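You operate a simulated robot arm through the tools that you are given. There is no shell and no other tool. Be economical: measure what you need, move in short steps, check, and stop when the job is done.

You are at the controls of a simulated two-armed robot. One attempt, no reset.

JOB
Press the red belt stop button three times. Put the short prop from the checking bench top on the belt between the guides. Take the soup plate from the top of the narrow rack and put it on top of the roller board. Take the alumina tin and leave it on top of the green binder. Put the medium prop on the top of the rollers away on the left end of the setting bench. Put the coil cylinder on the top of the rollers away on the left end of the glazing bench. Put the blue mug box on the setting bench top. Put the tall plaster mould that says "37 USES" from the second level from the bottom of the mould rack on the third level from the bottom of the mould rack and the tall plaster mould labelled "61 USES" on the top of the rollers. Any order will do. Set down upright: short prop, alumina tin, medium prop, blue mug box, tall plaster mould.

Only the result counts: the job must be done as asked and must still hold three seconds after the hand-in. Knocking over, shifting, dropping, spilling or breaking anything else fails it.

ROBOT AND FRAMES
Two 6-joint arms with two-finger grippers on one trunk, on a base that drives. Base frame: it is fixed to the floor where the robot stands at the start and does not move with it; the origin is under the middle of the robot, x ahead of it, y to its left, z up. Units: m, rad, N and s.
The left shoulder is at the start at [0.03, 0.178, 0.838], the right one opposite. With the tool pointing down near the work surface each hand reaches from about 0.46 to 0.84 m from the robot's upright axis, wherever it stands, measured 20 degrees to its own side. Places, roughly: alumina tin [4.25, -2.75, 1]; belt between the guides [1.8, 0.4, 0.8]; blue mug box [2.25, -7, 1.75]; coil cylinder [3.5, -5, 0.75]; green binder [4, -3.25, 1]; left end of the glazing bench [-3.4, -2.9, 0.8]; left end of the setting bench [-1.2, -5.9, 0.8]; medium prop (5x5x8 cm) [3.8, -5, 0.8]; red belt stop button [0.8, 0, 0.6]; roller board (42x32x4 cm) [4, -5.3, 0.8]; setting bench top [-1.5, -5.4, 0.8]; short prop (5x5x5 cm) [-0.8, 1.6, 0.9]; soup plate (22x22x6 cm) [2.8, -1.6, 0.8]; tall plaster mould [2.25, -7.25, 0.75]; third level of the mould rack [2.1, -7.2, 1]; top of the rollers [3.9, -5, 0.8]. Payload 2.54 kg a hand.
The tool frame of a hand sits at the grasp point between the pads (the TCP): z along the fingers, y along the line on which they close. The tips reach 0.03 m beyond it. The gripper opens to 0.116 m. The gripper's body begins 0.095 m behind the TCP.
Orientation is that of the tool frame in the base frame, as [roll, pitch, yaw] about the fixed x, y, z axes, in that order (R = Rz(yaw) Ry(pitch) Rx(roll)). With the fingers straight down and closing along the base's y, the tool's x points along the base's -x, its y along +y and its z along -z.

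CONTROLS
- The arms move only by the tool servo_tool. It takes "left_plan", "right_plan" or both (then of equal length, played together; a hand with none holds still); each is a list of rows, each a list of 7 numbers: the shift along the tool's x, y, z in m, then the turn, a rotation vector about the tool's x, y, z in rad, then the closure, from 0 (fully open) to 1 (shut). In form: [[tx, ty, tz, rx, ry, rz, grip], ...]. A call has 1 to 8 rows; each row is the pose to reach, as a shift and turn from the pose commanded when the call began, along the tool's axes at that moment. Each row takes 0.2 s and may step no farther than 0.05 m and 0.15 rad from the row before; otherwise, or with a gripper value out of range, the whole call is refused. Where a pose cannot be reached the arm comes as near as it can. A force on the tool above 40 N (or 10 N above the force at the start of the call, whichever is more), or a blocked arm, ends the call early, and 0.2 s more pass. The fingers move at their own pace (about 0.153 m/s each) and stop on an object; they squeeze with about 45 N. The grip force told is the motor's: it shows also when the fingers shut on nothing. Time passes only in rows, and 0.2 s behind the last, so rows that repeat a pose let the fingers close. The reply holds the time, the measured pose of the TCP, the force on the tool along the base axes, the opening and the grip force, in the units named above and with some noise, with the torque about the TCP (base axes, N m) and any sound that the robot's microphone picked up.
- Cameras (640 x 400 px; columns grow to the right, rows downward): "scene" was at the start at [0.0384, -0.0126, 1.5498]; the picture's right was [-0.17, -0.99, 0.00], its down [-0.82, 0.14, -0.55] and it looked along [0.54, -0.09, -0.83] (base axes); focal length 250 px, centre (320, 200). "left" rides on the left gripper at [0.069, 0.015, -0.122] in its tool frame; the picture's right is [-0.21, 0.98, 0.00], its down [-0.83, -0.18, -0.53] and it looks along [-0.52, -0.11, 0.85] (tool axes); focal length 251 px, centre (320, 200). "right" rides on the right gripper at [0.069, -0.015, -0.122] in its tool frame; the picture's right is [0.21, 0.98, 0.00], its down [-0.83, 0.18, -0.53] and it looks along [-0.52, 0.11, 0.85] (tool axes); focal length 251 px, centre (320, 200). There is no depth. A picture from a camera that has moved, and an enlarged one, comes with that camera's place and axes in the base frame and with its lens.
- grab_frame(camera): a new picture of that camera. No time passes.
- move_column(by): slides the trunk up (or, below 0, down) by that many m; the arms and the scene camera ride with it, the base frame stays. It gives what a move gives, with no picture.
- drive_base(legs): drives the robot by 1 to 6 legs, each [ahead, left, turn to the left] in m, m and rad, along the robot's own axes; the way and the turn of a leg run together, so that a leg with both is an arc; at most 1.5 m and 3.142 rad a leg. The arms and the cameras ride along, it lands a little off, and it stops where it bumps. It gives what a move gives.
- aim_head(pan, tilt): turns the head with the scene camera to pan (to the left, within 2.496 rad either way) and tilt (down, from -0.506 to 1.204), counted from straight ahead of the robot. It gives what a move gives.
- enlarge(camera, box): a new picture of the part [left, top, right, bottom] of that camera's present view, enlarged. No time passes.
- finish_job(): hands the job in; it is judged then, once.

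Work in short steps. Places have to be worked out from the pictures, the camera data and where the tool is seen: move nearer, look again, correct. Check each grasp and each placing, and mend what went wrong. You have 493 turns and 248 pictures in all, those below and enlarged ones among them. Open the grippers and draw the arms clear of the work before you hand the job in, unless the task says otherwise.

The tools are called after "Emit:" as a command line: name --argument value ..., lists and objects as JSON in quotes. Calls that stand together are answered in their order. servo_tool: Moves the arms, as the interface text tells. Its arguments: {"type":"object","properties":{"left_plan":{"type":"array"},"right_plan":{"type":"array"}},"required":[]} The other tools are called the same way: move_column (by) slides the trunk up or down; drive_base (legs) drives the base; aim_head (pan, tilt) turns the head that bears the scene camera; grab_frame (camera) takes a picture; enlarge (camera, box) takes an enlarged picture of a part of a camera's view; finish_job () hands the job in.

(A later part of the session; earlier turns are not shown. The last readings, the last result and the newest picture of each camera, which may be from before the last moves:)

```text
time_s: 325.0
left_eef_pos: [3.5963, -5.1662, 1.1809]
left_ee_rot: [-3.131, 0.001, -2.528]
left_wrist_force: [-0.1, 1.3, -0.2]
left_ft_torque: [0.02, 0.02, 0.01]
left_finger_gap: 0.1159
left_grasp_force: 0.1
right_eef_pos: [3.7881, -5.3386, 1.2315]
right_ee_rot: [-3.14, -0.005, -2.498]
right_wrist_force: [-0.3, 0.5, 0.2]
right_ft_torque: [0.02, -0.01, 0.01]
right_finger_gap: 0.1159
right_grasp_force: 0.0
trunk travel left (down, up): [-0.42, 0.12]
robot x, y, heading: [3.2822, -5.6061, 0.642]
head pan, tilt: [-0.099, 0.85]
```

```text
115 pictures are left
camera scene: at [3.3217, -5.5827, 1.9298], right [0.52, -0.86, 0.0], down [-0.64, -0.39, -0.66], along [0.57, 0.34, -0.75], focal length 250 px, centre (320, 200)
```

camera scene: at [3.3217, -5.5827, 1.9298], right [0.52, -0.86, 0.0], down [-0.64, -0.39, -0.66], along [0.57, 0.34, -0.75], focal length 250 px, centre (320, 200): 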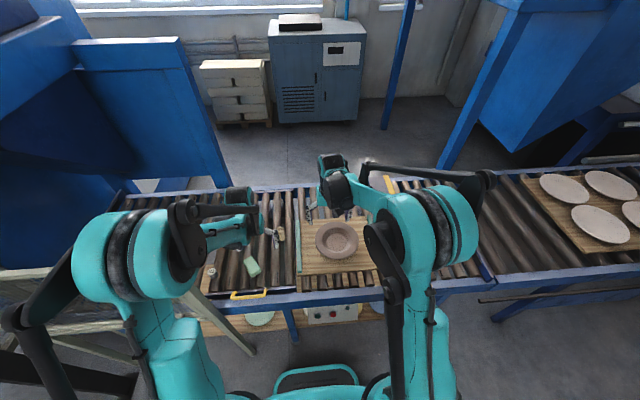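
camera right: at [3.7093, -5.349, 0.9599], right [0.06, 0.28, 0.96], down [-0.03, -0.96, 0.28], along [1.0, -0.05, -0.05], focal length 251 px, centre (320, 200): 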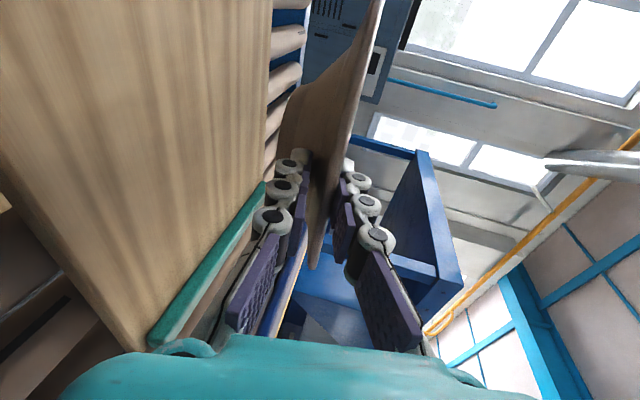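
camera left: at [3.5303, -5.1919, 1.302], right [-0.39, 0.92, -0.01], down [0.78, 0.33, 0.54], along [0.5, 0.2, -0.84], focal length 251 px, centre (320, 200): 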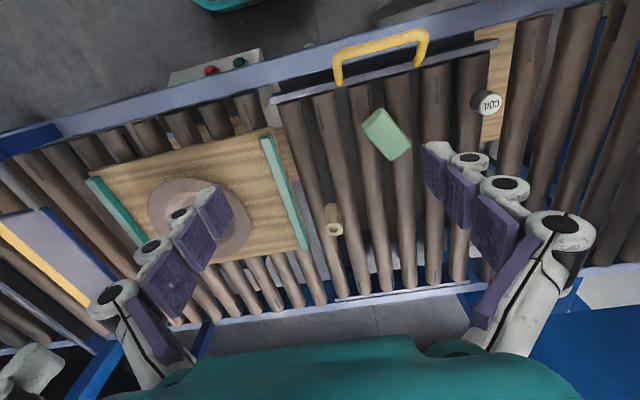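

The coil cylinder (labelled COIL) stands at about [3.50, -4.88], just behind the mesh gate; the prop is at [3.865, -5.015]. First the prop with the left hand: drive 5 cm nearer and reach over it.

Emit:
drive_base --legs '[[0.05, 0, 0]]'

Emit:
servo_tool --left_plan '[[-0.045, -0.005, 0.0, 0, 0, 0, 0], [-0.09, -0.01, 0.0, 0, 0, 0, 0], [-0.135, -0.016, 0.02, 0, 0, 0, 0], [-0.175, -0.021, 0.045, 0, 0, 0, 0], [-0.215, -0.027, 0.07, 0, 0, 0, 0], [-0.25, -0.032, 0.1, 0, 0, 0, 0], [-0.252, -0.032, 0.14, 0, 0, 0, 0]]'

Emit:
grab_frame --camera "left"

```text
time_s: 325.9
left_eef_pos: [3.6342, -5.1366, 1.182]
left_ee_rot: [-3.132, 0.0, -2.527]
left_wrist_force: [-0.3, -0.1, 0.3]
left_ft_torque: [0.03, -0.01, -0.01]
left_finger_gap: 0.116
left_grasp_force: 0.0
right_eef_pos: [3.8261, -5.3084, 1.2331]
right_ee_rot: [-3.14, -0.002, -2.498]
right_wrist_force: [-0.3, 0.5, -0.8]
right_ft_torque: [-0.02, 0.01, -0.01]
right_finger_gap: 0.1159
right_grasp_force: 0.2
trunk travel left (down, up): [-0.42, 0.12]
robot x, y, heading: [3.3188, -5.5784, 0.642]
head pan, tilt: [-0.099, 0.85]
```

```text
time_s: 327.5
left_eef_pos: [3.863, -5.0198, 1.0408]
left_ee_rot: [-3.132, -0.001, -2.527]
left_wrist_force: [0.0, 0.4, -0.6]
left_ft_torque: [0.02, -0.03, -0.03]
left_finger_gap: 0.1159
left_grasp_force: 0.1
right_eef_pos: [3.8276, -5.3078, 1.2313]
right_ee_rot: [-3.14, -0.002, -2.498]
right_wrist_force: [0.0, 0.2, 0.2]
right_ft_torque: [-0.03, 0.01, 0.02]
right_finger_gap: 0.1157
right_grasp_force: 0.0
trunk travel left (down, up): [-0.42, 0.12]
robot x, y, heading: [3.3185, -5.574, 0.642]
head pan, tilt: [-0.099, 0.85]
```

```text
114 pictures are left
camera left: at [3.7965, -5.0447, 1.1616], right [-0.39, 0.92, -0.01], down [0.78, 0.33, 0.54], along [0.5, 0.2, -0.84], focal length 251 px, centre (320, 200)
```

left: 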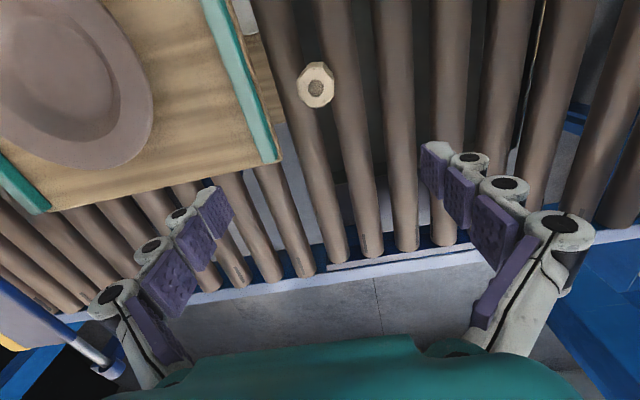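

Prop top refined to [3.836, -5.037, 0.872]. I shift back 3 cm and descend most of the way.

Emit:
servo_tool --left_plan '[[0.032, 0.0, 0.02, 0, 0, 0, 0], [0.032, 0.0, 0.06, 0, 0, 0, 0], [0.032, 0.0, 0.1, 0, 0, 0, 0], [0.032, 0.0, 0.14, 0, 0, 0, 0]]'

Emit:
grab_frame --camera "left"

```text
time_s: 328.5
left_eef_pos: [3.8151, -5.0534, 0.932]
left_ee_rot: [-3.131, 0.001, -2.527]
left_wrist_force: [-0.6, 0.0, 0.2]
left_ft_torque: [0.0, 0.0, 0.01]
left_finger_gap: 0.1157
left_grasp_force: 0.0
left hand out of reach, approached as far as the arm can: row 3, 4
right_eef_pos: [3.8268, -5.3096, 1.2317]
right_ee_rot: [-3.14, -0.004, -2.497]
right_wrist_force: [0.0, 0.6, -0.5]
right_ft_torque: [0.01, -0.01, 0.02]
right_finger_gap: 0.1163
right_grasp_force: 0.0
trunk travel left (down, up): [-0.42, 0.12]
robot x, y, heading: [3.3209, -5.5739, 0.643]
head pan, tilt: [-0.099, 0.85]
```

```text
113 pictures are left
camera left: at [3.7469, -5.0799, 1.0538], right [-0.39, 0.92, -0.01], down [0.78, 0.33, 0.54], along [0.5, 0.2, -0.84], focal length 251 px, centre (320, 200)
```

left: 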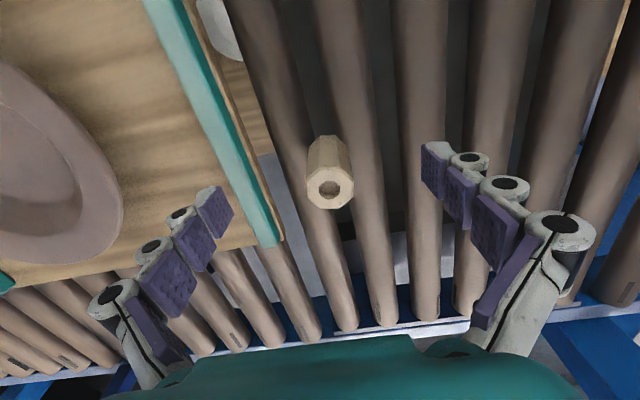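

The arm hit its low-reach limit. I undo a bit, lower the trunk 0.13, and check again.

Emit:
servo_tool --left_plan '[[0, 0, -0.04, 0, 0, 0, 0], [0, 0, -0.07, 0, 0, 0, 0]]'

Emit:
move_column --by -0.08

Emit:
grab_frame --camera "left"

```text
time_s: 329.1
left_eef_pos: [3.8133, -5.0521, 0.9994]
left_ee_rot: [-3.131, -0.001, -2.526]
left_wrist_force: [-1.0, 0.1, 0.8]
left_ft_torque: [0.02, -0.01, 0.0]
left_finger_gap: 0.1161
left_grasp_force: 0.1
right_eef_pos: [3.8276, -5.3088, 1.2305]
right_ee_rot: [-3.14, -0.004, -2.498]
right_wrist_force: [-0.2, -0.3, -0.6]
right_ft_torque: [0.0, -0.01, 0.02]
right_finger_gap: 0.1161
right_grasp_force: 0.1
trunk travel left (down, up): [-0.42, 0.12]
robot x, y, heading: [3.3183, -5.5767, 0.646]
head pan, tilt: [-0.099, 0.85]
```

```text
time_s: 330.3
left_eef_pos: [3.8131, -5.0515, 0.9193]
left_ee_rot: [-3.13, -0.002, -2.529]
left_wrist_force: [-0.4, 0.0, 0.4]
left_ft_torque: [0.0, 0.01, 0.03]
left_finger_gap: 0.1162
left_grasp_force: 0.0
right_eef_pos: [3.828, -5.3082, 1.1518]
right_ee_rot: [-3.14, -0.003, -2.497]
right_wrist_force: [-0.2, -0.4, 0.2]
right_ft_torque: [-0.01, -0.01, 0.0]
right_finger_gap: 0.1157
right_grasp_force: 0.3
trunk travel left (down, up): [-0.34, 0.2]
robot x, y, heading: [3.3175, -5.5699, 0.645]
head pan, tilt: [-0.099, 0.85]
```

```text
112 pictures are left
camera left: at [3.7468, -5.0784, 1.042], right [-0.39, 0.92, -0.01], down [0.78, 0.33, 0.54], along [0.5, 0.2, -0.84], focal length 251 px, centre (320, 200)
```

left: 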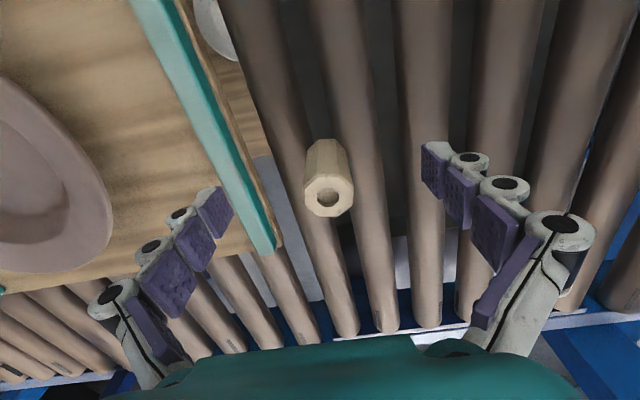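

Prop is 3.3 cm further ahead. Shift forward, then lower with the trunk 8 cm around it.

Emit:
servo_tool --left_plan '[[-0.017, 0.001, 0, 0, 0, 0, 0], [-0.033, 0.003, 0, 0, 0, 0, 0]]'

Emit:
move_column --by -0.05

Emit:
grab_frame --camera "left"

```text
time_s: 330.9
left_eef_pos: [3.8398, -5.0306, 0.9181]
left_ee_rot: [-3.133, 0.001, -2.527]
left_wrist_force: [0.9, -0.3, 0.7]
left_ft_torque: [-0.01, 0.0, 0.0]
left_finger_gap: 0.1159
left_grasp_force: 0.1
right_eef_pos: [3.8275, -5.308, 1.1514]
right_ee_rot: [-3.139, -0.004, -2.497]
right_wrist_force: [0.1, 0.6, 0.0]
right_ft_torque: [0.0, 0.01, 0.01]
right_finger_gap: 0.1161
right_grasp_force: 0.1
trunk travel left (down, up): [-0.34, 0.2]
robot x, y, heading: [3.3158, -5.5771, 0.641]
head pan, tilt: [-0.099, 0.85]
```

```text
time_s: 331.8
left_eef_pos: [3.8387, -5.03, 0.8686]
left_ee_rot: [-3.131, 0.0, -2.527]
left_wrist_force: [-0.1, -0.3, -1.0]
left_ft_torque: [0.02, 0.03, -0.02]
left_finger_gap: 0.1163
left_grasp_force: 0.0
right_eef_pos: [3.8282, -5.309, 1.1009]
right_ee_rot: [-3.14, -0.003, -2.497]
right_wrist_force: [0.6, -1.0, -0.5]
right_ft_torque: [-0.01, -0.04, 0.02]
right_finger_gap: 0.1159
right_grasp_force: 0.0
trunk travel left (down, up): [-0.29, 0.25]
robot x, y, heading: [3.3178, -5.5759, 0.64]
head pan, tilt: [-0.099, 0.85]
```

```text
111 pictures are left
camera left: at [3.7723, -5.0567, 0.9907], right [-0.39, 0.92, -0.01], down [0.78, 0.33, 0.54], along [0.5, 0.2, -0.84], focal length 251 px, centre (320, 200)
```

left: 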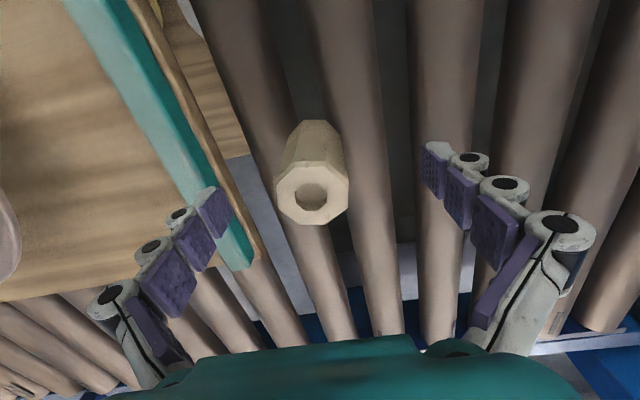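

Centred. The left finger would graze the board's cleat if fully open, so I narrow to 8 cm, lower 3.2 cm and close.

Emit:
servo_tool --left_plan '[[0, -0.003, 0, 0, 0, 0, 0.3], [0, -0.003, 0, 0, 0, 0, 0.3]]'

Emit:
move_column --by -0.032

Emit:
servo_tool --left_plan '[[0, 0, 0, 0, 0, 0, 0.7], [0, 0, 0, 0, 0, 0, 1], [0, 0, 0, 0, 0, 0, 1], [0, 0, 0, 0, 0, 0, 1]]'

Emit:
move_column --by 0.03

Emit:
grab_frame --camera "left"

```text
time_s: 332.4
left_eef_pos: [3.8393, -5.0318, 0.8693]
left_ee_rot: [-3.131, 0.001, -2.527]
left_wrist_force: [0.1, 0.2, 0.2]
left_ft_torque: [0.01, -0.01, 0.03]
left_finger_gap: 0.0812
left_grasp_force: 0.1
right_eef_pos: [3.8274, -5.3087, 1.101]
right_ee_rot: [-3.141, -0.005, -2.498]
right_wrist_force: [0.3, -0.7, 0.1]
right_ft_torque: [0.02, 0.0, 0.03]
right_finger_gap: 0.1161
right_grasp_force: 0.0
trunk travel left (down, up): [-0.29, 0.25]
robot x, y, heading: [3.3198, -5.5766, 0.637]
head pan, tilt: [-0.099, 0.85]
```

```text
time_s: 333.2
left_eef_pos: [3.8389, -5.0333, 0.8373]
left_ee_rot: [-3.13, -0.001, -2.527]
left_wrist_force: [-0.8, -0.4, 0.2]
left_ft_torque: [-0.03, -0.03, 0.02]
left_finger_gap: 0.0812
left_grasp_force: 0.0
right_eef_pos: [3.8279, -5.3098, 1.0695]
right_ee_rot: [-3.14, -0.005, -2.498]
right_wrist_force: [-0.3, -0.4, -0.8]
right_ft_torque: [0.01, -0.01, 0.03]
right_finger_gap: 0.116
right_grasp_force: 0.1
trunk travel left (down, up): [-0.258, 0.282]
robot x, y, heading: [3.3192, -5.5786, 0.639]
head pan, tilt: [-0.099, 0.85]
```

```text
time_s: 334.2
left_eef_pos: [3.8407, -5.0333, 0.8364]
left_ee_rot: [-3.132, -0.001, -2.525]
left_wrist_force: [1.6, 0.2, 2.8]
left_ft_torque: [-0.09, -0.07, 0.0]
left_finger_gap: 0.0396
left_grasp_force: 44.8
right_eef_pos: [3.8273, -5.3083, 1.0693]
right_ee_rot: [-3.141, -0.002, -2.498]
right_wrist_force: [0.3, -0.5, -0.9]
right_ft_torque: [-0.01, 0.0, -0.01]
right_finger_gap: 0.1161
right_grasp_force: 0.0
trunk travel left (down, up): [-0.258, 0.282]
robot x, y, heading: [3.3182, -5.5753, 0.639]
head pan, tilt: [-0.099, 0.85]
```

```text
time_s: 334.9
left_eef_pos: [3.8422, -5.0326, 0.8665]
left_ee_rot: [-3.129, 0.001, -2.529]
left_wrist_force: [-0.4, -0.2, -1.5]
left_ft_torque: [0.06, -0.01, -0.03]
left_finger_gap: 0.0398
left_grasp_force: 44.9
right_eef_pos: [3.8292, -5.3077, 1.0984]
right_ee_rot: [-3.141, -0.003, -2.498]
right_wrist_force: [-0.3, -0.9, -0.1]
right_ft_torque: [-0.01, 0.06, -0.02]
right_finger_gap: 0.1159
right_grasp_force: 0.1
trunk travel left (down, up): [-0.288, 0.252]
robot x, y, heading: [3.3171, -5.5733, 0.644]
head pan, tilt: [-0.099, 0.85]
```

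```text
110 pictures are left
camera left: at [3.7744, -5.0587, 0.9878], right [-0.39, 0.92, -0.01], down [0.78, 0.33, 0.54], along [0.5, 0.2, -0.84], focal length 251 px, centre (320, 200)
```

left: 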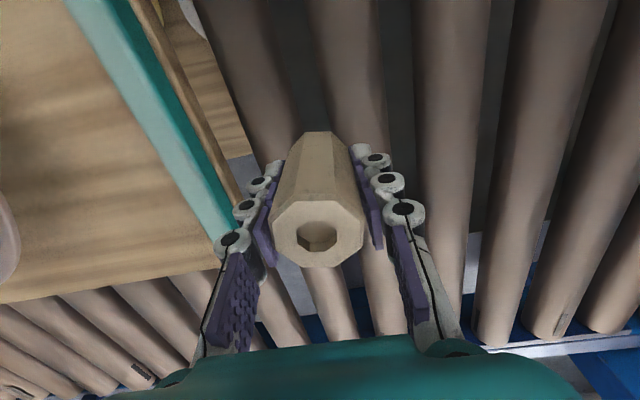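

Prop held. I raise, retract the left arm, back 8 cm, and turn left 0.82 rad so the right hand can reach the coil cylinder from beside the gate post.

Emit:
move_column --by 0.15

Emit:
servo_tool --left_plan '[[0.04, 0.005, -0.01, 0, 0, 0, 1], [0.08, 0.01, -0.02, 0, 0, 0, 1], [0.12, 0.015, -0.03, 0, 0, 0, 1], [0.16, 0.02, -0.04, 0, 0, 0, 1], [0.2, 0.025, -0.05, 0, 0, 0, 1], [0.24, 0.03, -0.06, 0, 0, 0, 1], [0.28, 0.03, -0.06, 0, 0, 0, 1]]'

Emit:
drive_base --legs '[[-0.08, 0, 0], [0, 0, 0.82]]'

Emit:
grab_frame --camera "right"

Emit:
grab_frame --camera "scene"

```text
time_s: 336.7
left_eef_pos: [3.8401, -5.0341, 1.0162]
left_ee_rot: [-3.132, -0.002, -2.528]
left_wrist_force: [-0.3, -0.8, -1.6]
left_ft_torque: [0.0, 0.01, 0.0]
left_finger_gap: 0.0395
left_grasp_force: 45.3
right_eef_pos: [3.8284, -5.3081, 1.2491]
right_ee_rot: [-3.14, -0.005, -2.497]
right_wrist_force: [0.3, -0.1, -0.5]
right_ft_torque: [0.03, 0.01, 0.01]
right_finger_gap: 0.1161
right_grasp_force: 0.1
trunk travel left (down, up): [-0.438, 0.102]
robot x, y, heading: [3.3225, -5.5762, 0.639]
head pan, tilt: [-0.099, 0.85]
```

```text
time_s: 338.3
left_eef_pos: [3.5941, -5.1688, 1.0764]
left_ee_rot: [-3.131, 0.002, -2.528]
left_wrist_force: [-0.3, 0.0, -1.5]
left_ft_torque: [0.06, -0.01, 0.0]
left_finger_gap: 0.0397
left_grasp_force: 45.2
right_eef_pos: [3.8267, -5.3086, 1.2504]
right_ee_rot: [-3.14, -0.002, -2.497]
right_wrist_force: [0.2, 0.3, -0.4]
right_ft_torque: [-0.01, -0.02, -0.04]
right_finger_gap: 0.116
right_grasp_force: 0.2
trunk travel left (down, up): [-0.438, 0.102]
robot x, y, heading: [3.321, -5.5747, 0.645]
head pan, tilt: [-0.099, 0.85]
```

```text
time_s: 341.5
left_eef_pos: [3.1357, -5.1463, 1.076]
left_ee_rot: [-3.132, 0.001, -1.691]
left_wrist_force: [0.0, 0.2, -1.3]
left_ft_torque: [-0.01, -0.01, 0.03]
left_finger_gap: 0.0393
left_grasp_force: 45.2
right_eef_pos: [3.3966, -5.068, 1.25]
right_ee_rot: [-3.14, -0.003, -1.663]
right_wrist_force: [0.2, -2.3, 3.2]
right_ft_torque: [0.06, 0.06, 0.0]
right_finger_gap: 0.1121
right_grasp_force: 0.0
trunk travel left (down, up): [-0.438, 0.102]
robot x, y, heading: [3.2504, -5.6221, 1.481]
head pan, tilt: [-0.099, 0.85]
```

```text
109 pictures are left
camera right: at [3.4057, -5.1381, 1.3706], right [-0.99, -0.13, 0.0], down [-0.11, 0.84, 0.53], along [-0.07, 0.53, -0.85], focal length 251 px, centre (320, 200)
```

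right: 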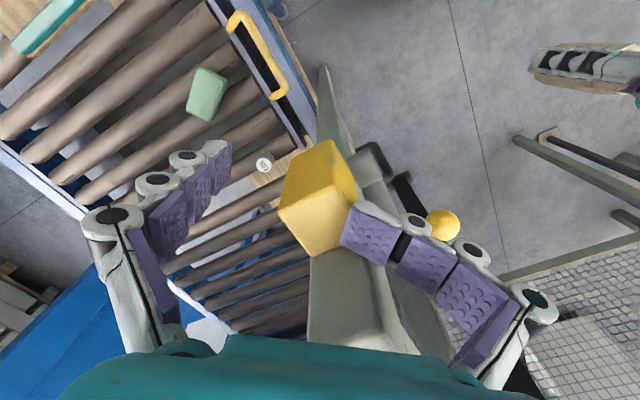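

```text
108 pictures are left
camera scene: at [3.2638, -5.5771, 1.9477], right [0.98, -0.19, 0.0], down [-0.14, -0.74, -0.66], along [0.13, 0.65, -0.75], focal length 250 px, centre (320, 200)
```

scene: 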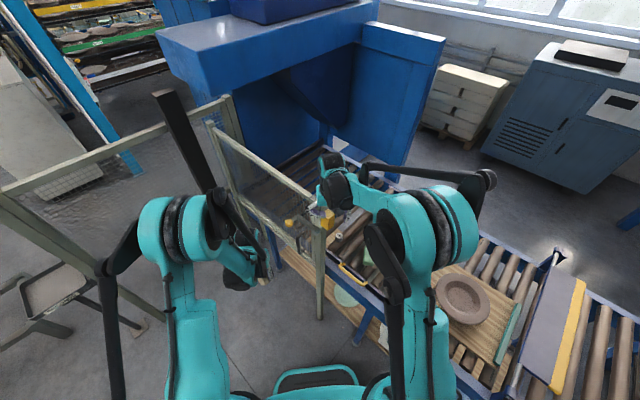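

The right hand swung against the yellow latch on the gate post (light 4 N). I lift straight up and shift away to the right.

Emit:
servo_tool --right_plan '[[0, 0, -0.03, 0, 0, 0, 0], [0, 0, -0.07, 0, 0, 0, 0], [0, 0, -0.11, 0, 0, 0, 0], [0, -0.04, -0.12, 0, 0, 0, 0], [0, -0.08, -0.12, 0, 0, 0, 0], [0, -0.12, -0.12, 0, 0, 0, 0]]'

Emit:
grab_frame --camera "right"

Emit:
enlarge --camera "scene" --box '[200, 140, 440, 300]'

```text
time_s: 342.9
left_eef_pos: [3.1352, -5.1468, 1.077]
left_ee_rot: [-3.134, 0.001, -1.691]
left_wrist_force: [-0.1, -0.6, -2.5]
left_ft_torque: [0.04, 0.04, -0.02]
left_finger_gap: 0.0396
left_grasp_force: 45.1
right_eef_pos: [3.5187, -5.0787, 1.3706]
right_ee_rot: [3.14, -0.003, -1.661]
right_wrist_force: [-0.2, -0.5, 0.3]
right_ft_torque: [-0.02, 0.05, 0.03]
right_finger_gap: 0.1159
right_grasp_force: 0.1
trunk travel left (down, up): [-0.438, 0.102]
robot x, y, heading: [3.257, -5.6244, 1.482]
head pan, tilt: [-0.099, 0.85]
```

```text
107 pictures are left
camera right: at [3.5278, -5.1481, 1.4913], right [-0.99, -0.13, 0.0], down [-0.11, 0.84, 0.53], along [-0.07, 0.53, -0.85], focal length 251 px, centre (320, 200)
```

right: 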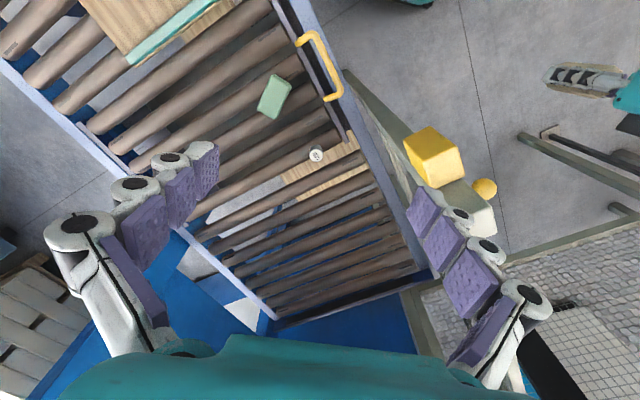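

```text
2.50 times, centred on (320, 220) of scene
camera zoom: at [3.2668, -5.5774, 1.9477], right [0.98, -0.19, 0.0], down [-0.14, -0.74, -0.66], along [0.13, 0.65, -0.75], focal length 624 px, centre (320, 150)
```

zoom: 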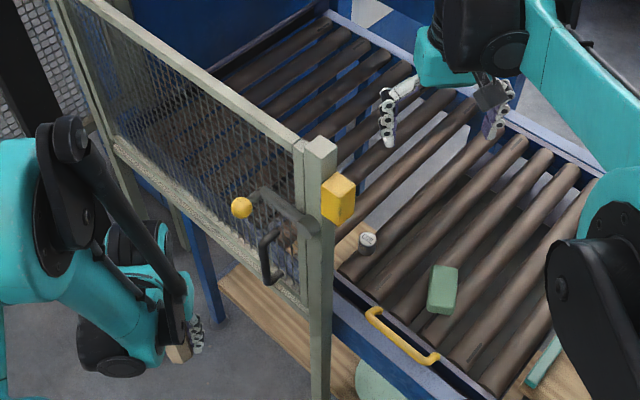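

Clear view: coil at [3.5045, -4.889], top ≈0.85; latch box intact at [3.41, -5.0, 1.16]. I shift the base right/back slightly and turn a bit more left for forearm clearance.

Emit:
drive_base --legs '[[-0.055, -0.145, 0], [0, 0, 0.15]]'

Emit:
grab_frame --camera "right"

```text
time_s: 345.0
left_eef_pos: [3.2009, -5.2414, 1.0766]
left_ee_rot: [-3.131, 0.001, -1.537]
left_wrist_force: [0.2, 0.1, -1.3]
left_ft_torque: [0.0, 0.0, 0.0]
left_finger_gap: 0.0392
left_grasp_force: 45.0
right_eef_pos: [3.5661, -5.115, 1.3705]
right_ee_rot: [-3.14, -0.003, -1.508]
right_wrist_force: [0.6, 0.6, 0.2]
right_ft_torque: [0.0, 0.0, 0.01]
right_finger_gap: 0.116
right_grasp_force: 0.1
trunk travel left (down, up): [-0.438, 0.102]
robot x, y, heading: [3.3923, -5.6878, 1.632]
head pan, tilt: [-0.099, 0.85]
```

```text
105 pictures are left
camera right: at [3.5865, -5.1818, 1.4914], right [-0.96, -0.28, 0.0], down [-0.23, 0.81, 0.53], along [-0.15, 0.51, -0.85], focal length 251 px, centre (320, 200)
```

right: 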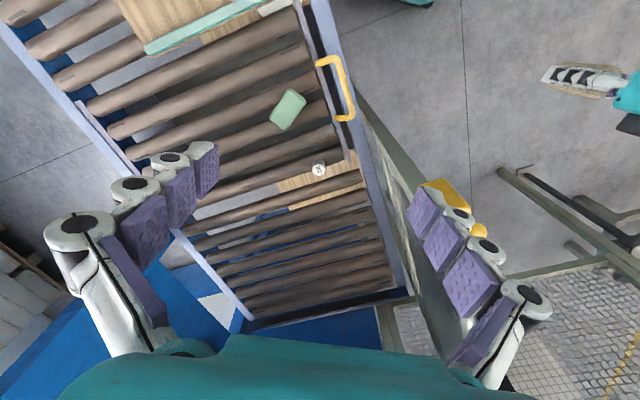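

Coil confirmed. I extend the right hand over it at height, then look.

Emit:
servo_tool --right_plan '[[-0.04, 0.008, 0, 0, 0, 0, 0], [-0.08, 0.016, 0, 0, 0, 0, 0], [-0.12, 0.025, 0, 0, 0, 0, 0], [-0.16, 0.033, 0, 0, 0, 0, 0], [-0.2, 0.041, 0, 0, 0, 0, 0], [-0.2285, 0.047, 0, 0, 0, 0, 0]]'

Emit:
grab_frame --camera "right"

Emit:
enlarge --camera "scene" --box '[200, 130, 440, 290]'

```text
time_s: 346.4
left_eef_pos: [3.2007, -5.2409, 1.0788]
left_ee_rot: [-3.131, -0.002, -1.537]
left_wrist_force: [-0.6, -0.9, -1.6]
left_ft_torque: [0.06, 0.01, -0.04]
left_finger_gap: 0.0391
left_grasp_force: 44.8
right_eef_pos: [3.5075, -4.9109, 1.3603]
right_ee_rot: [-3.138, -0.003, -1.506]
right_wrist_force: [-1.5, -0.9, 0.2]
right_ft_torque: [0.0, -0.02, 0.01]
right_finger_gap: 0.1158
right_grasp_force: 0.1
right hand out of reach, approached as far as the arm can: row 6
trunk travel left (down, up): [-0.438, 0.102]
robot x, y, heading: [3.3897, -5.6907, 1.629]
head pan, tilt: [-0.099, 0.85]
```

```text
104 pictures are left
camera right: at [3.5278, -4.9797, 1.4815], right [-0.96, -0.28, 0.0], down [-0.23, 0.81, 0.53], along [-0.15, 0.51, -0.85], focal length 251 px, centre (320, 200)
```

right: 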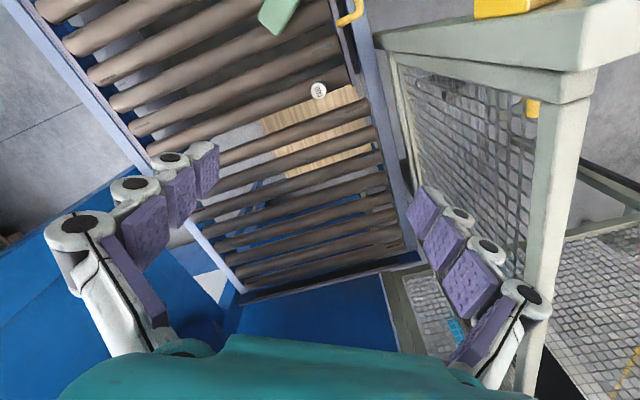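

```text
2.50 times, centred on (320, 210) of scene
camera zoom: at [3.3939, -5.6466, 1.9478], right [1.0, -0.04, 0.0], down [-0.03, -0.75, -0.66], along [0.03, 0.66, -0.75], focal length 624 px, centre (320, 175)
```

zoom: 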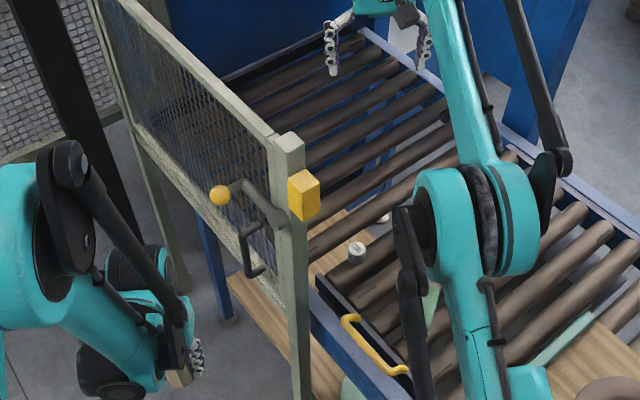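

Forearm passes well right of the latch. I nudge the base ahead 5 cm and lower the trunk 0.3.

Emit:
drive_base --legs '[[0.05, 0, 0]]'

Emit:
move_column --by -0.3

Emit:
grab_frame --camera "right"

Emit:
enlarge --camera "scene" --box '[200, 130, 440, 290]'

```text
time_s: 347.3
left_eef_pos: [3.1974, -5.194, 1.0764]
left_ee_rot: [-3.13, 0.002, -1.538]
left_wrist_force: [0.2, 0.8, -2.4]
left_ft_torque: [0.0, 0.02, 0.0]
left_finger_gap: 0.0391
left_grasp_force: 45.1
right_eef_pos: [3.5054, -4.8648, 1.3613]
right_ee_rot: [-3.141, -0.001, -1.508]
right_wrist_force: [0.4, 0.8, 0.7]
right_ft_torque: [0.05, 0.0, 0.0]
right_finger_gap: 0.116
right_grasp_force: 0.1
trunk travel left (down, up): [-0.438, 0.102]
robot x, y, heading: [3.3876, -5.646, 1.639]
head pan, tilt: [-0.099, 0.85]
```

```text
time_s: 350.3
left_eef_pos: [3.1968, -5.1937, 0.7769]
left_ee_rot: [-3.13, 0.001, -1.538]
left_wrist_force: [-0.4, -0.4, -2.3]
left_ft_torque: [0.01, -0.02, 0.01]
left_finger_gap: 0.0389
left_grasp_force: 45.0
right_eef_pos: [3.5053, -4.8617, 1.061]
right_ee_rot: [-3.141, -0.003, -1.507]
right_wrist_force: [-0.6, -0.2, 1.1]
right_ft_torque: [-0.01, 0.02, -0.01]
right_finger_gap: 0.116
right_grasp_force: 0.0
trunk travel left (down, up): [-0.138, 0.402]
robot x, y, heading: [3.3902, -5.6422, 1.631]
head pan, tilt: [-0.099, 0.85]
```

```text
102 pictures are left
camera right: at [3.5248, -4.9306, 1.1814], right [-0.96, -0.28, 0.0], down [-0.23, 0.81, 0.53], along [-0.15, 0.51, -0.85], focal length 251 px, centre (320, 200)
```

right: 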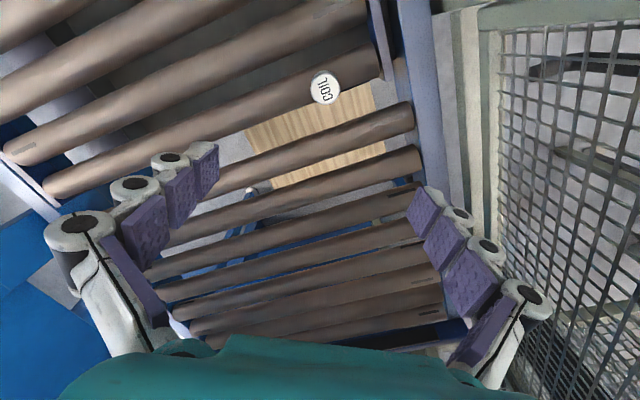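

```text
2.50 times, centred on (320, 210) of scene
camera zoom: at [3.3909, -5.5972, 1.6478], right [1.0, -0.04, 0.0], down [-0.03, -0.75, -0.66], along [0.03, 0.66, -0.75], focal length 624 px, centre (320, 175)
```

zoom: 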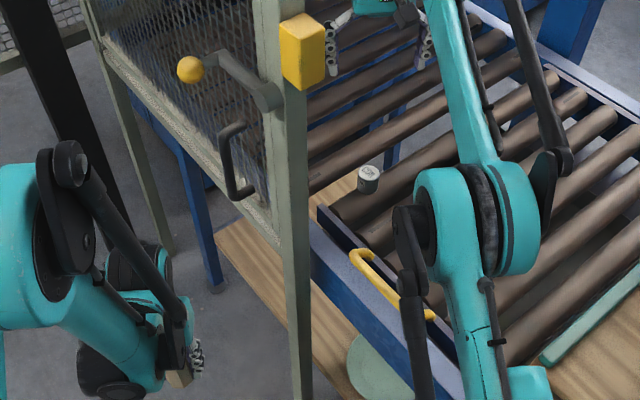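

Coil is at [3.5045, -4.887]; I shift back 2.5 cm and descend 14 cm.

Emit:
servo_tool --right_plan '[[0.025, 0, 0.0, 0, 0, 0, 0], [0.025, 0, 0.045, 0, 0, 0, 0], [0.025, 0, 0.09, 0, 0, 0, 0], [0.025, 0, 0.13, 0, 0, 0, 0]]'

Emit:
grab_frame --camera "right"

```text
time_s: 351.3
left_eef_pos: [3.1983, -5.1923, 0.7764]
left_ee_rot: [-3.13, -0.002, -1.537]
left_wrist_force: [0.4, 0.4, -2.5]
left_ft_torque: [-0.04, -0.01, -0.01]
left_finger_gap: 0.0391
left_grasp_force: 45.0
right_eef_pos: [3.5069, -4.8868, 0.9282]
right_ee_rot: [-3.139, -0.006, -1.508]
right_wrist_force: [0.1, 0.4, -0.5]
right_ft_torque: [-0.02, 0.0, 0.0]
right_finger_gap: 0.116
right_grasp_force: 0.0
trunk travel left (down, up): [-0.138, 0.402]
robot x, y, heading: [3.3845, -5.6444, 1.634]
head pan, tilt: [-0.099, 0.85]
```

```text
100 pictures are left
camera right: at [3.5268, -4.9547, 1.0501], right [-0.96, -0.28, 0.0], down [-0.23, 0.82, 0.53], along [-0.15, 0.51, -0.85], focal length 251 px, centre (320, 200)
```

right: 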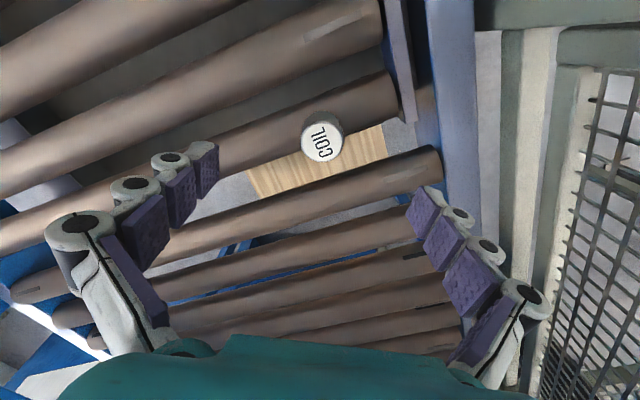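

Centred. Descend 8.5 cm, close, and lift slightly.

Emit:
servo_tool --right_plan '[[0, 0, 0.04, 0, 0, 0, 0], [0, 0, 0.07, 0, 0, 0, 0], [0, 0, 0.087, 0, 0, 0, 0], [0, 0, 0.087, 0, 0, 0, 0.6], [0, 0, 0.087, 0, 0, 0, 1], [0, 0, 0.087, 0, 0, 0, 1], [0, 0, 0.087, 0, 0, 0, 1], [0, 0, 0.07, 0, 0, 0, 1]]'

Emit:
grab_frame --camera "right"

```text
time_s: 353.1
left_eef_pos: [3.1974, -5.1927, 0.7766]
left_ee_rot: [-3.13, 0.002, -1.538]
left_wrist_force: [0.6, -0.1, -1.9]
left_ft_torque: [0.02, 0.01, -0.03]
left_finger_gap: 0.0387
left_grasp_force: 44.6
right_eef_pos: [3.5065, -4.8873, 0.8614]
right_ee_rot: [-3.139, -0.003, -1.509]
right_wrist_force: [-0.4, 0.9, -0.7]
right_ft_torque: [0.02, 0.01, -0.02]
right_finger_gap: 0.0366
right_grasp_force: 44.8
trunk travel left (down, up): [-0.138, 0.402]
robot x, y, heading: [3.3894, -5.6457, 1.633]
head pan, tilt: [-0.099, 0.85]
```

```text
99 pictures are left
camera right: at [3.5266, -4.9564, 0.9818], right [-0.96, -0.28, 0.0], down [-0.23, 0.81, 0.53], along [-0.15, 0.51, -0.85], focal length 251 px, centre (320, 200)
```

right: 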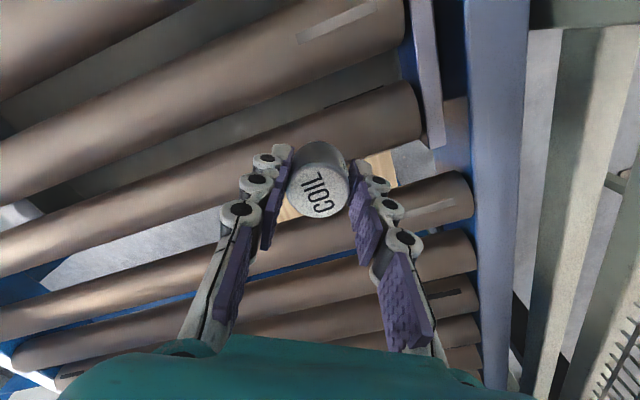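

Coil held (3.7 cm). I raise the trunk 0.4, shift the hand right away from the latch, and retract it.

Emit:
move_column --by 0.4

Emit:
servo_tool --right_plan '[[0, -0.02, -0.03, 0, 0, 0, 1], [0, -0.06, -0.05, 0, 0, 0, 1], [0.02, -0.1, -0.05, 0, 0, 0, 1], [0.06, -0.12, -0.05, 0, 0, 0, 1], [0.1, -0.12, -0.05, 0, 0, 0, 1], [0.15, -0.12, -0.05, 0, 0, 0, 1], [0.2, -0.12, -0.05, 0, 0, 0, 1], [0.25, -0.12, -0.05, 0, 0, 0, 1]]'

Emit:
grab_frame --camera "scene"

```text
time_s: 356.9
left_eef_pos: [3.1967, -5.1921, 1.1766]
left_ee_rot: [-3.131, 0.0, -1.539]
left_wrist_force: [0.2, -0.3, -1.9]
left_ft_torque: [0.01, -0.01, 0.03]
left_finger_gap: 0.0377
left_grasp_force: 45.3
right_eef_pos: [3.5072, -4.8879, 1.259]
right_ee_rot: [-3.139, -0.004, -1.509]
right_wrist_force: [-0.1, 0.0, -0.9]
right_ft_torque: [-0.02, -0.03, 0.03]
right_finger_gap: 0.0367
right_grasp_force: 45.0
trunk travel left (down, up): [-0.538, 0.002]
robot x, y, heading: [3.3858, -5.643, 1.633]
head pan, tilt: [-0.099, 0.85]
```

```text
time_s: 358.7
left_eef_pos: [3.1978, -5.1949, 1.1769]
left_ee_rot: [-3.131, 0.002, -1.539]
left_wrist_force: [0.2, -0.6, -1.2]
left_ft_torque: [0.04, 0.0, 0.04]
left_finger_gap: 0.0378
left_grasp_force: 45.5
right_eef_pos: [3.6407, -5.1293, 1.3134]
right_ee_rot: [-3.14, -0.001, -1.507]
right_wrist_force: [-0.1, -0.5, -1.4]
right_ft_torque: [0.02, 0.0, 0.0]
right_finger_gap: 0.036
right_grasp_force: 44.9
trunk travel left (down, up): [-0.538, 0.002]
robot x, y, heading: [3.3874, -5.6468, 1.632]
head pan, tilt: [-0.099, 0.85]
```

```text
98 pictures are left
camera scene: at [3.3907, -5.6, 2.0478], right [1.0, -0.04, 0.0], down [-0.03, -0.75, -0.66], along [0.03, 0.66, -0.75], focal length 250 px, centre (320, 200)
```

scene: 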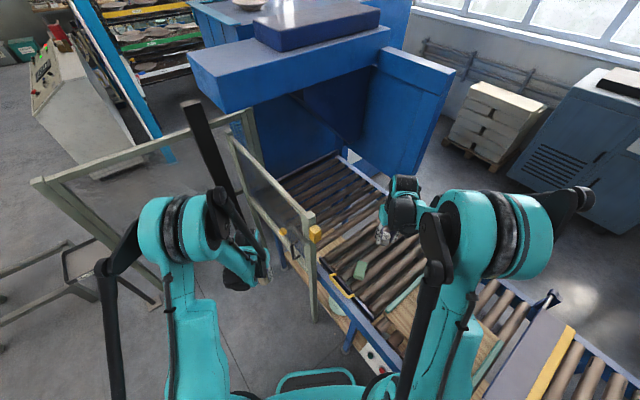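

Both pieces are in hand. I move back out beside the rollers and turn left to face the benches (-u).

Emit:
drive_base --legs '[[0.245, 0.54, 0], [0, 0, 2.146]]'

Emit:
grab_frame --camera "scene"

```text
time_s: 360.6
left_eef_pos: [2.9715, -5.1068, 1.1749]
left_ee_rot: [-3.126, -0.002, -1.535]
left_wrist_force: [-1.7, 0.7, -2.8]
left_ft_torque: [-0.06, -0.17, -0.02]
left_finger_gap: 0.0377
left_grasp_force: 45.2
right_eef_pos: [3.4255, -5.0445, 1.3125]
right_ee_rot: [-3.111, -0.021, -1.514]
right_wrist_force: [25.8, -11.5, -4.3]
right_ft_torque: [-0.09, -0.25, 0.11]
right_finger_gap: 0.0363
right_grasp_force: 45.1
trunk travel left (down, up): [-0.538, 0.002]
robot x, y, heading: [3.1676, -5.5598, 1.634]
head pan, tilt: [-0.099, 0.85]
stopped in leg 1: the force on the tool passed its limit at 91 N (the readings are from after the stop); the commanded pose is now the measured one
```

```text
97 pictures are left
camera scene: at [3.1642, -5.5093, 2.0476], right [1.0, -0.03, 0.0], down [-0.02, -0.75, -0.66], along [0.03, 0.66, -0.75], focal length 250 px, centre (320, 200)
```

scene: 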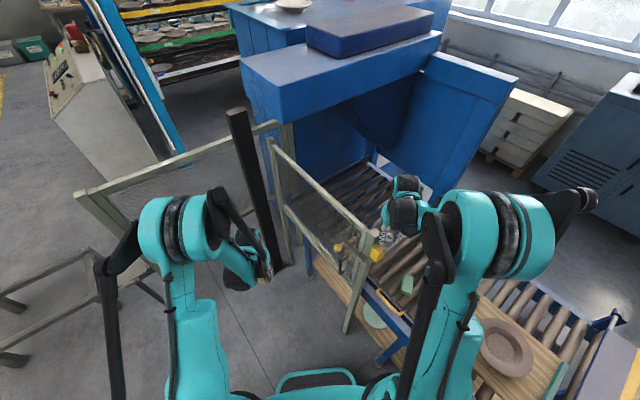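

The right hand struck the gate post—my oversight. I back right 12 cm, raise that hand well above the gate, and check.

Emit:
drive_base --legs '[[0, -0.12, 0]]'

Emit:
servo_tool --right_plan '[[0.02, 0, -0.04, 0, 0, 0, 1], [0.03, 0, -0.08, 0, 0, 0, 1], [0.04, 0, -0.12, 0, 0, 0, 1]]'

Emit:
grab_frame --camera "right"

Emit:
enlarge --camera "scene" --box '[220, 130, 460, 300]'

```text
time_s: 361.8
left_eef_pos: [3.0944, -5.1002, 1.1767]
left_ee_rot: [-3.13, -0.001, -1.532]
left_wrist_force: [0.0, 0.1, -2.4]
left_ft_torque: [0.02, -0.01, -0.03]
left_finger_gap: 0.0377
left_grasp_force: 45.3
right_eef_pos: [3.544, -5.0354, 1.3132]
right_ee_rot: [-3.122, -0.015, -1.506]
right_wrist_force: [0.0, -0.3, -1.5]
right_ft_torque: [-0.01, -0.01, 0.03]
right_finger_gap: 0.0365
right_grasp_force: 45.1
trunk travel left (down, up): [-0.538, 0.002]
robot x, y, heading: [3.2961, -5.5528, 1.637]
head pan, tilt: [-0.099, 0.85]
```

```text
time_s: 362.6
left_eef_pos: [3.0965, -5.1012, 1.1768]
left_ee_rot: [-3.132, -0.001, -1.532]
left_wrist_force: [0.6, -0.2, -1.4]
left_ft_torque: [0.01, 0.02, 0.01]
left_finger_gap: 0.0374
left_grasp_force: 45.2
right_eef_pos: [3.5465, -5.0757, 1.4313]
right_ee_rot: [-3.123, -0.014, -1.505]
right_wrist_force: [0.1, -0.7, -0.9]
right_ft_torque: [0.0, 0.0, -0.02]
right_finger_gap: 0.0362
right_grasp_force: 45.3
trunk travel left (down, up): [-0.538, 0.002]
robot x, y, heading: [3.2892, -5.5514, 1.639]
head pan, tilt: [-0.099, 0.85]
```

```text
96 pictures are left
camera right: at [3.5632, -5.1419, 1.5536], right [-0.96, -0.28, -0.01], down [-0.24, 0.82, 0.52], along [-0.13, 0.5, -0.85], focal length 251 px, centre (320, 200)
```

right: 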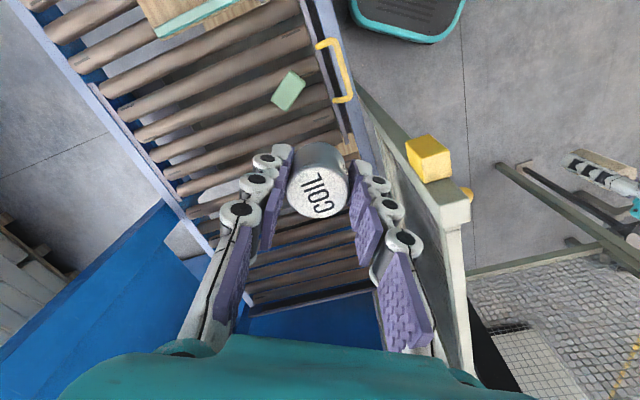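

```text
2.35 times, centred on (340, 215) of scene
camera zoom: at [3.2926, -5.5044, 2.0477], right [1.0, -0.03, 0.0], down [-0.03, -0.75, -0.66], along [0.02, 0.66, -0.75], focal length 587 px, centre (273, 165)
```

zoom: 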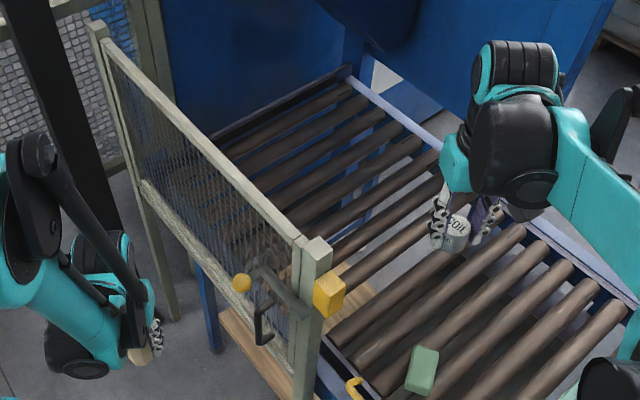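

Gate unchanged; the hand is now well above it. I resume moving out and turn to face the benches.

Emit:
drive_base --legs '[[0.145, 0.445, 0], [0, 0, 2.14]]'

Emit:
aim_head --pan 0 --tilt 0.5

Emit:
grab_frame --camera "scene"

```text
time_s: 370.5
left_eef_pos: [2.5672, -5.8435, 1.1764]
left_ee_rot: [-3.131, 0.0, 0.615]
left_wrist_force: [-0.3, -1.0, -1.3]
left_ft_torque: [0.01, -0.02, -0.01]
left_finger_gap: 0.0378
left_grasp_force: 45.1
right_eef_pos: [2.3006, -5.4807, 1.4319]
right_ee_rot: [-3.123, -0.015, 0.638]
right_wrist_force: [0.3, 0.1, -1.1]
right_ft_torque: [-0.01, -0.02, -0.04]
right_finger_gap: 0.0364
right_grasp_force: 44.6
trunk travel left (down, up): [-0.538, 0.002]
robot x, y, heading: [2.8398, -5.4363, -2.497]
head pan, tilt: [-0.099, 0.85]
```

```text
time_s: 371.4
left_eef_pos: [2.5672, -5.8432, 1.1767]
left_ee_rot: [-3.131, -0.001, 0.615]
left_wrist_force: [-0.9, -0.5, -1.0]
left_ft_torque: [0.0, -0.03, 0.01]
left_finger_gap: 0.0377
left_grasp_force: 44.2
right_eef_pos: [2.3006, -5.4804, 1.4316]
right_ee_rot: [-3.124, -0.017, 0.64]
right_wrist_force: [0.3, 1.0, -1.3]
right_ft_torque: [-0.02, 0.01, 0.03]
right_finger_gap: 0.0365
right_grasp_force: 44.5
trunk travel left (down, up): [-0.538, 0.002]
robot x, y, heading: [2.8444, -5.4364, -2.494]
head pan, tilt: [0.0, 0.499]
```

```text
94 pictures are left
camera scene: at [2.7906, -5.4741, 2.0776], right [-0.6, 0.8, 0.0], down [0.38, 0.29, -0.88], along [-0.7, -0.53, -0.48], focal length 250 px, centre (320, 200)
```

scene: 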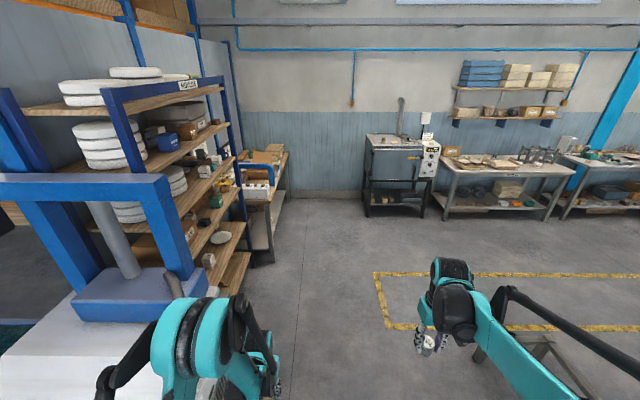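

I go right, ahead and right again round the low stand to stand before the setting bench.

Emit:
drive_base --legs '[[0, -0.42, 0], [1.65, 0, -0.01], [0, -1.45, 0], [0, -0.2, 0]]'

Emit:
grab_frame --camera "scene"

```text
refused: 1.65 is not a number from -1.5 to 1.5
```

```text
93 pictures are left
camera scene: at [2.7906, -5.4741, 2.0776], right [-0.6, 0.8, 0.0], down [0.38, 0.29, -0.88], along [-0.7, -0.53, -0.48], focal length 250 px, centre (320, 200)
```

scene: 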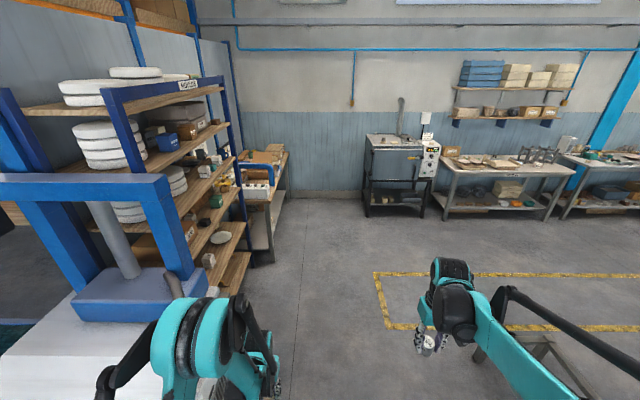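

Split the long leg; same route.

Emit:
drive_base --legs '[[0, -0.42, 0], [1.0, 0, -0.01], [0.65, 0, 0], [0, -1.4, 0]]'

Emit:
grab_frame --camera "scene"

```text
time_s: 388.6
left_eef_pos: [0.1269, -5.3728, 1.1755]
left_ee_rot: [-3.131, 0.0, 0.652]
left_wrist_force: [-0.8, -0.5, -2.1]
left_ft_torque: [-0.01, 0.0, 0.01]
left_finger_gap: 0.0378
left_grasp_force: 45.4
right_eef_pos: [-0.1511, -5.0221, 1.4325]
right_ee_rot: [-3.123, -0.016, 0.676]
right_wrist_force: [0.1, 0.0, -0.8]
right_ft_torque: [0.0, 0.02, -0.02]
right_finger_gap: 0.0366
right_grasp_force: 44.6
trunk travel left (down, up): [-0.538, 0.002]
robot x, y, heading: [0.3821, -4.953, -2.466]
head pan, tilt: [0.0, 0.499]
```

```text
92 pictures are left
camera scene: at [0.3367, -4.9958, 2.0777], right [-0.63, 0.78, 0.0], down [0.37, 0.3, -0.88], along [-0.68, -0.55, -0.48], focal length 250 px, centre (320, 200)
```

scene: 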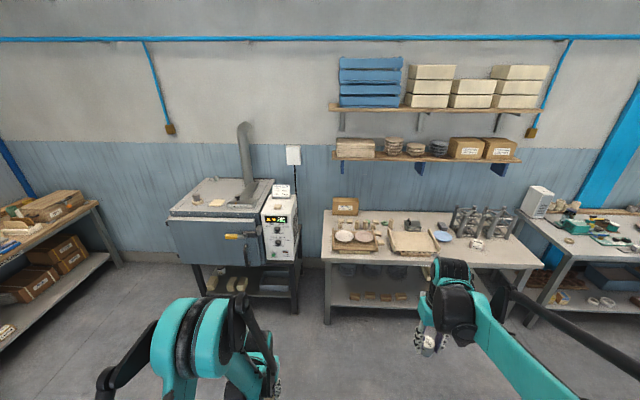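

The setting bench is ahead. I enlarge it to find free space at its left end.

Emit:
enlarge --camera "scene" --box '[300, 180, 560, 330]'

```text
2.46 times, centred on (430, 255) of scene
camera zoom: at [0.3367, -4.9958, 2.0777], right [-0.63, 0.78, 0.0], down [0.37, 0.3, -0.88], along [-0.68, -0.55, -0.48], focal length 614 px, centre (49, 65)
```

zoom: 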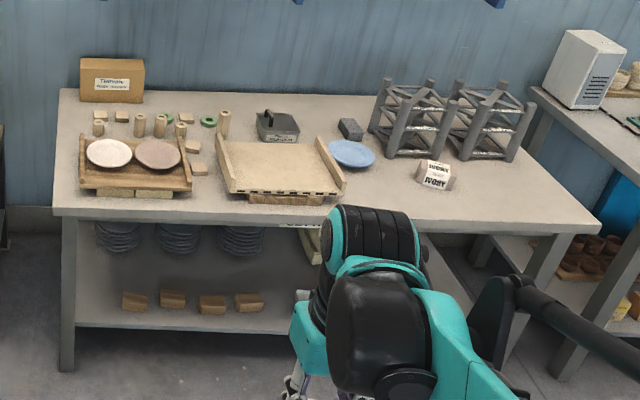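

The bench's left edge is at v≈4.25; a free spot lies behind-left of the tray near [-1.12, -6.05]. I approach with the left arm lined up and look from the wrist camera.

Emit:
drive_base --legs '[[0, 0, -0.04], [0, -0.19, 0], [0.95, 0, 0]]'

Emit:
grab_frame --camera "left"

```text
time_s: 395.2
left_eef_pos: [-0.7857, -5.7908, 1.1756]
left_ee_rot: [-3.131, 0.0, 0.611]
left_wrist_force: [-0.8, -0.6, -1.7]
left_ft_torque: [0.02, 0.01, -0.04]
left_finger_gap: 0.0378
left_grasp_force: 44.8
right_eef_pos: [-1.0512, -5.4281, 1.4317]
right_ee_rot: [-3.125, -0.016, 0.638]
right_wrist_force: [0.1, 0.9, -0.6]
right_ft_torque: [0.02, 0.02, -0.02]
right_finger_gap: 0.0363
right_grasp_force: 45.1
trunk travel left (down, up): [-0.538, 0.002]
robot x, y, heading: [-0.5113, -5.3883, -2.497]
head pan, tilt: [0.0, 0.499]
```

```text
90 pictures are left
camera left: at [-0.7204, -5.7649, 1.298], right [0.38, -0.92, -0.01], down [-0.78, -0.33, 0.54], along [-0.5, -0.2, -0.84], focal length 251 px, centre (320, 200)
```

left: 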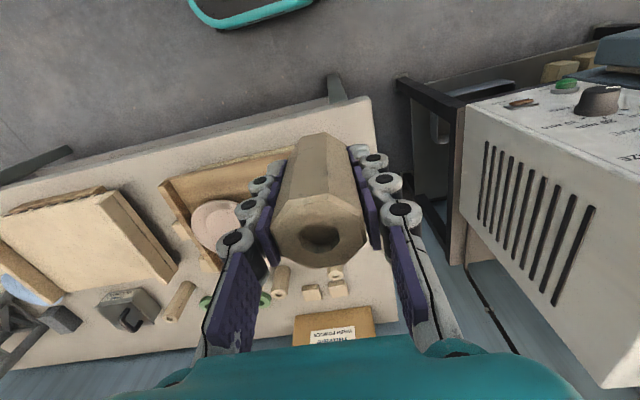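

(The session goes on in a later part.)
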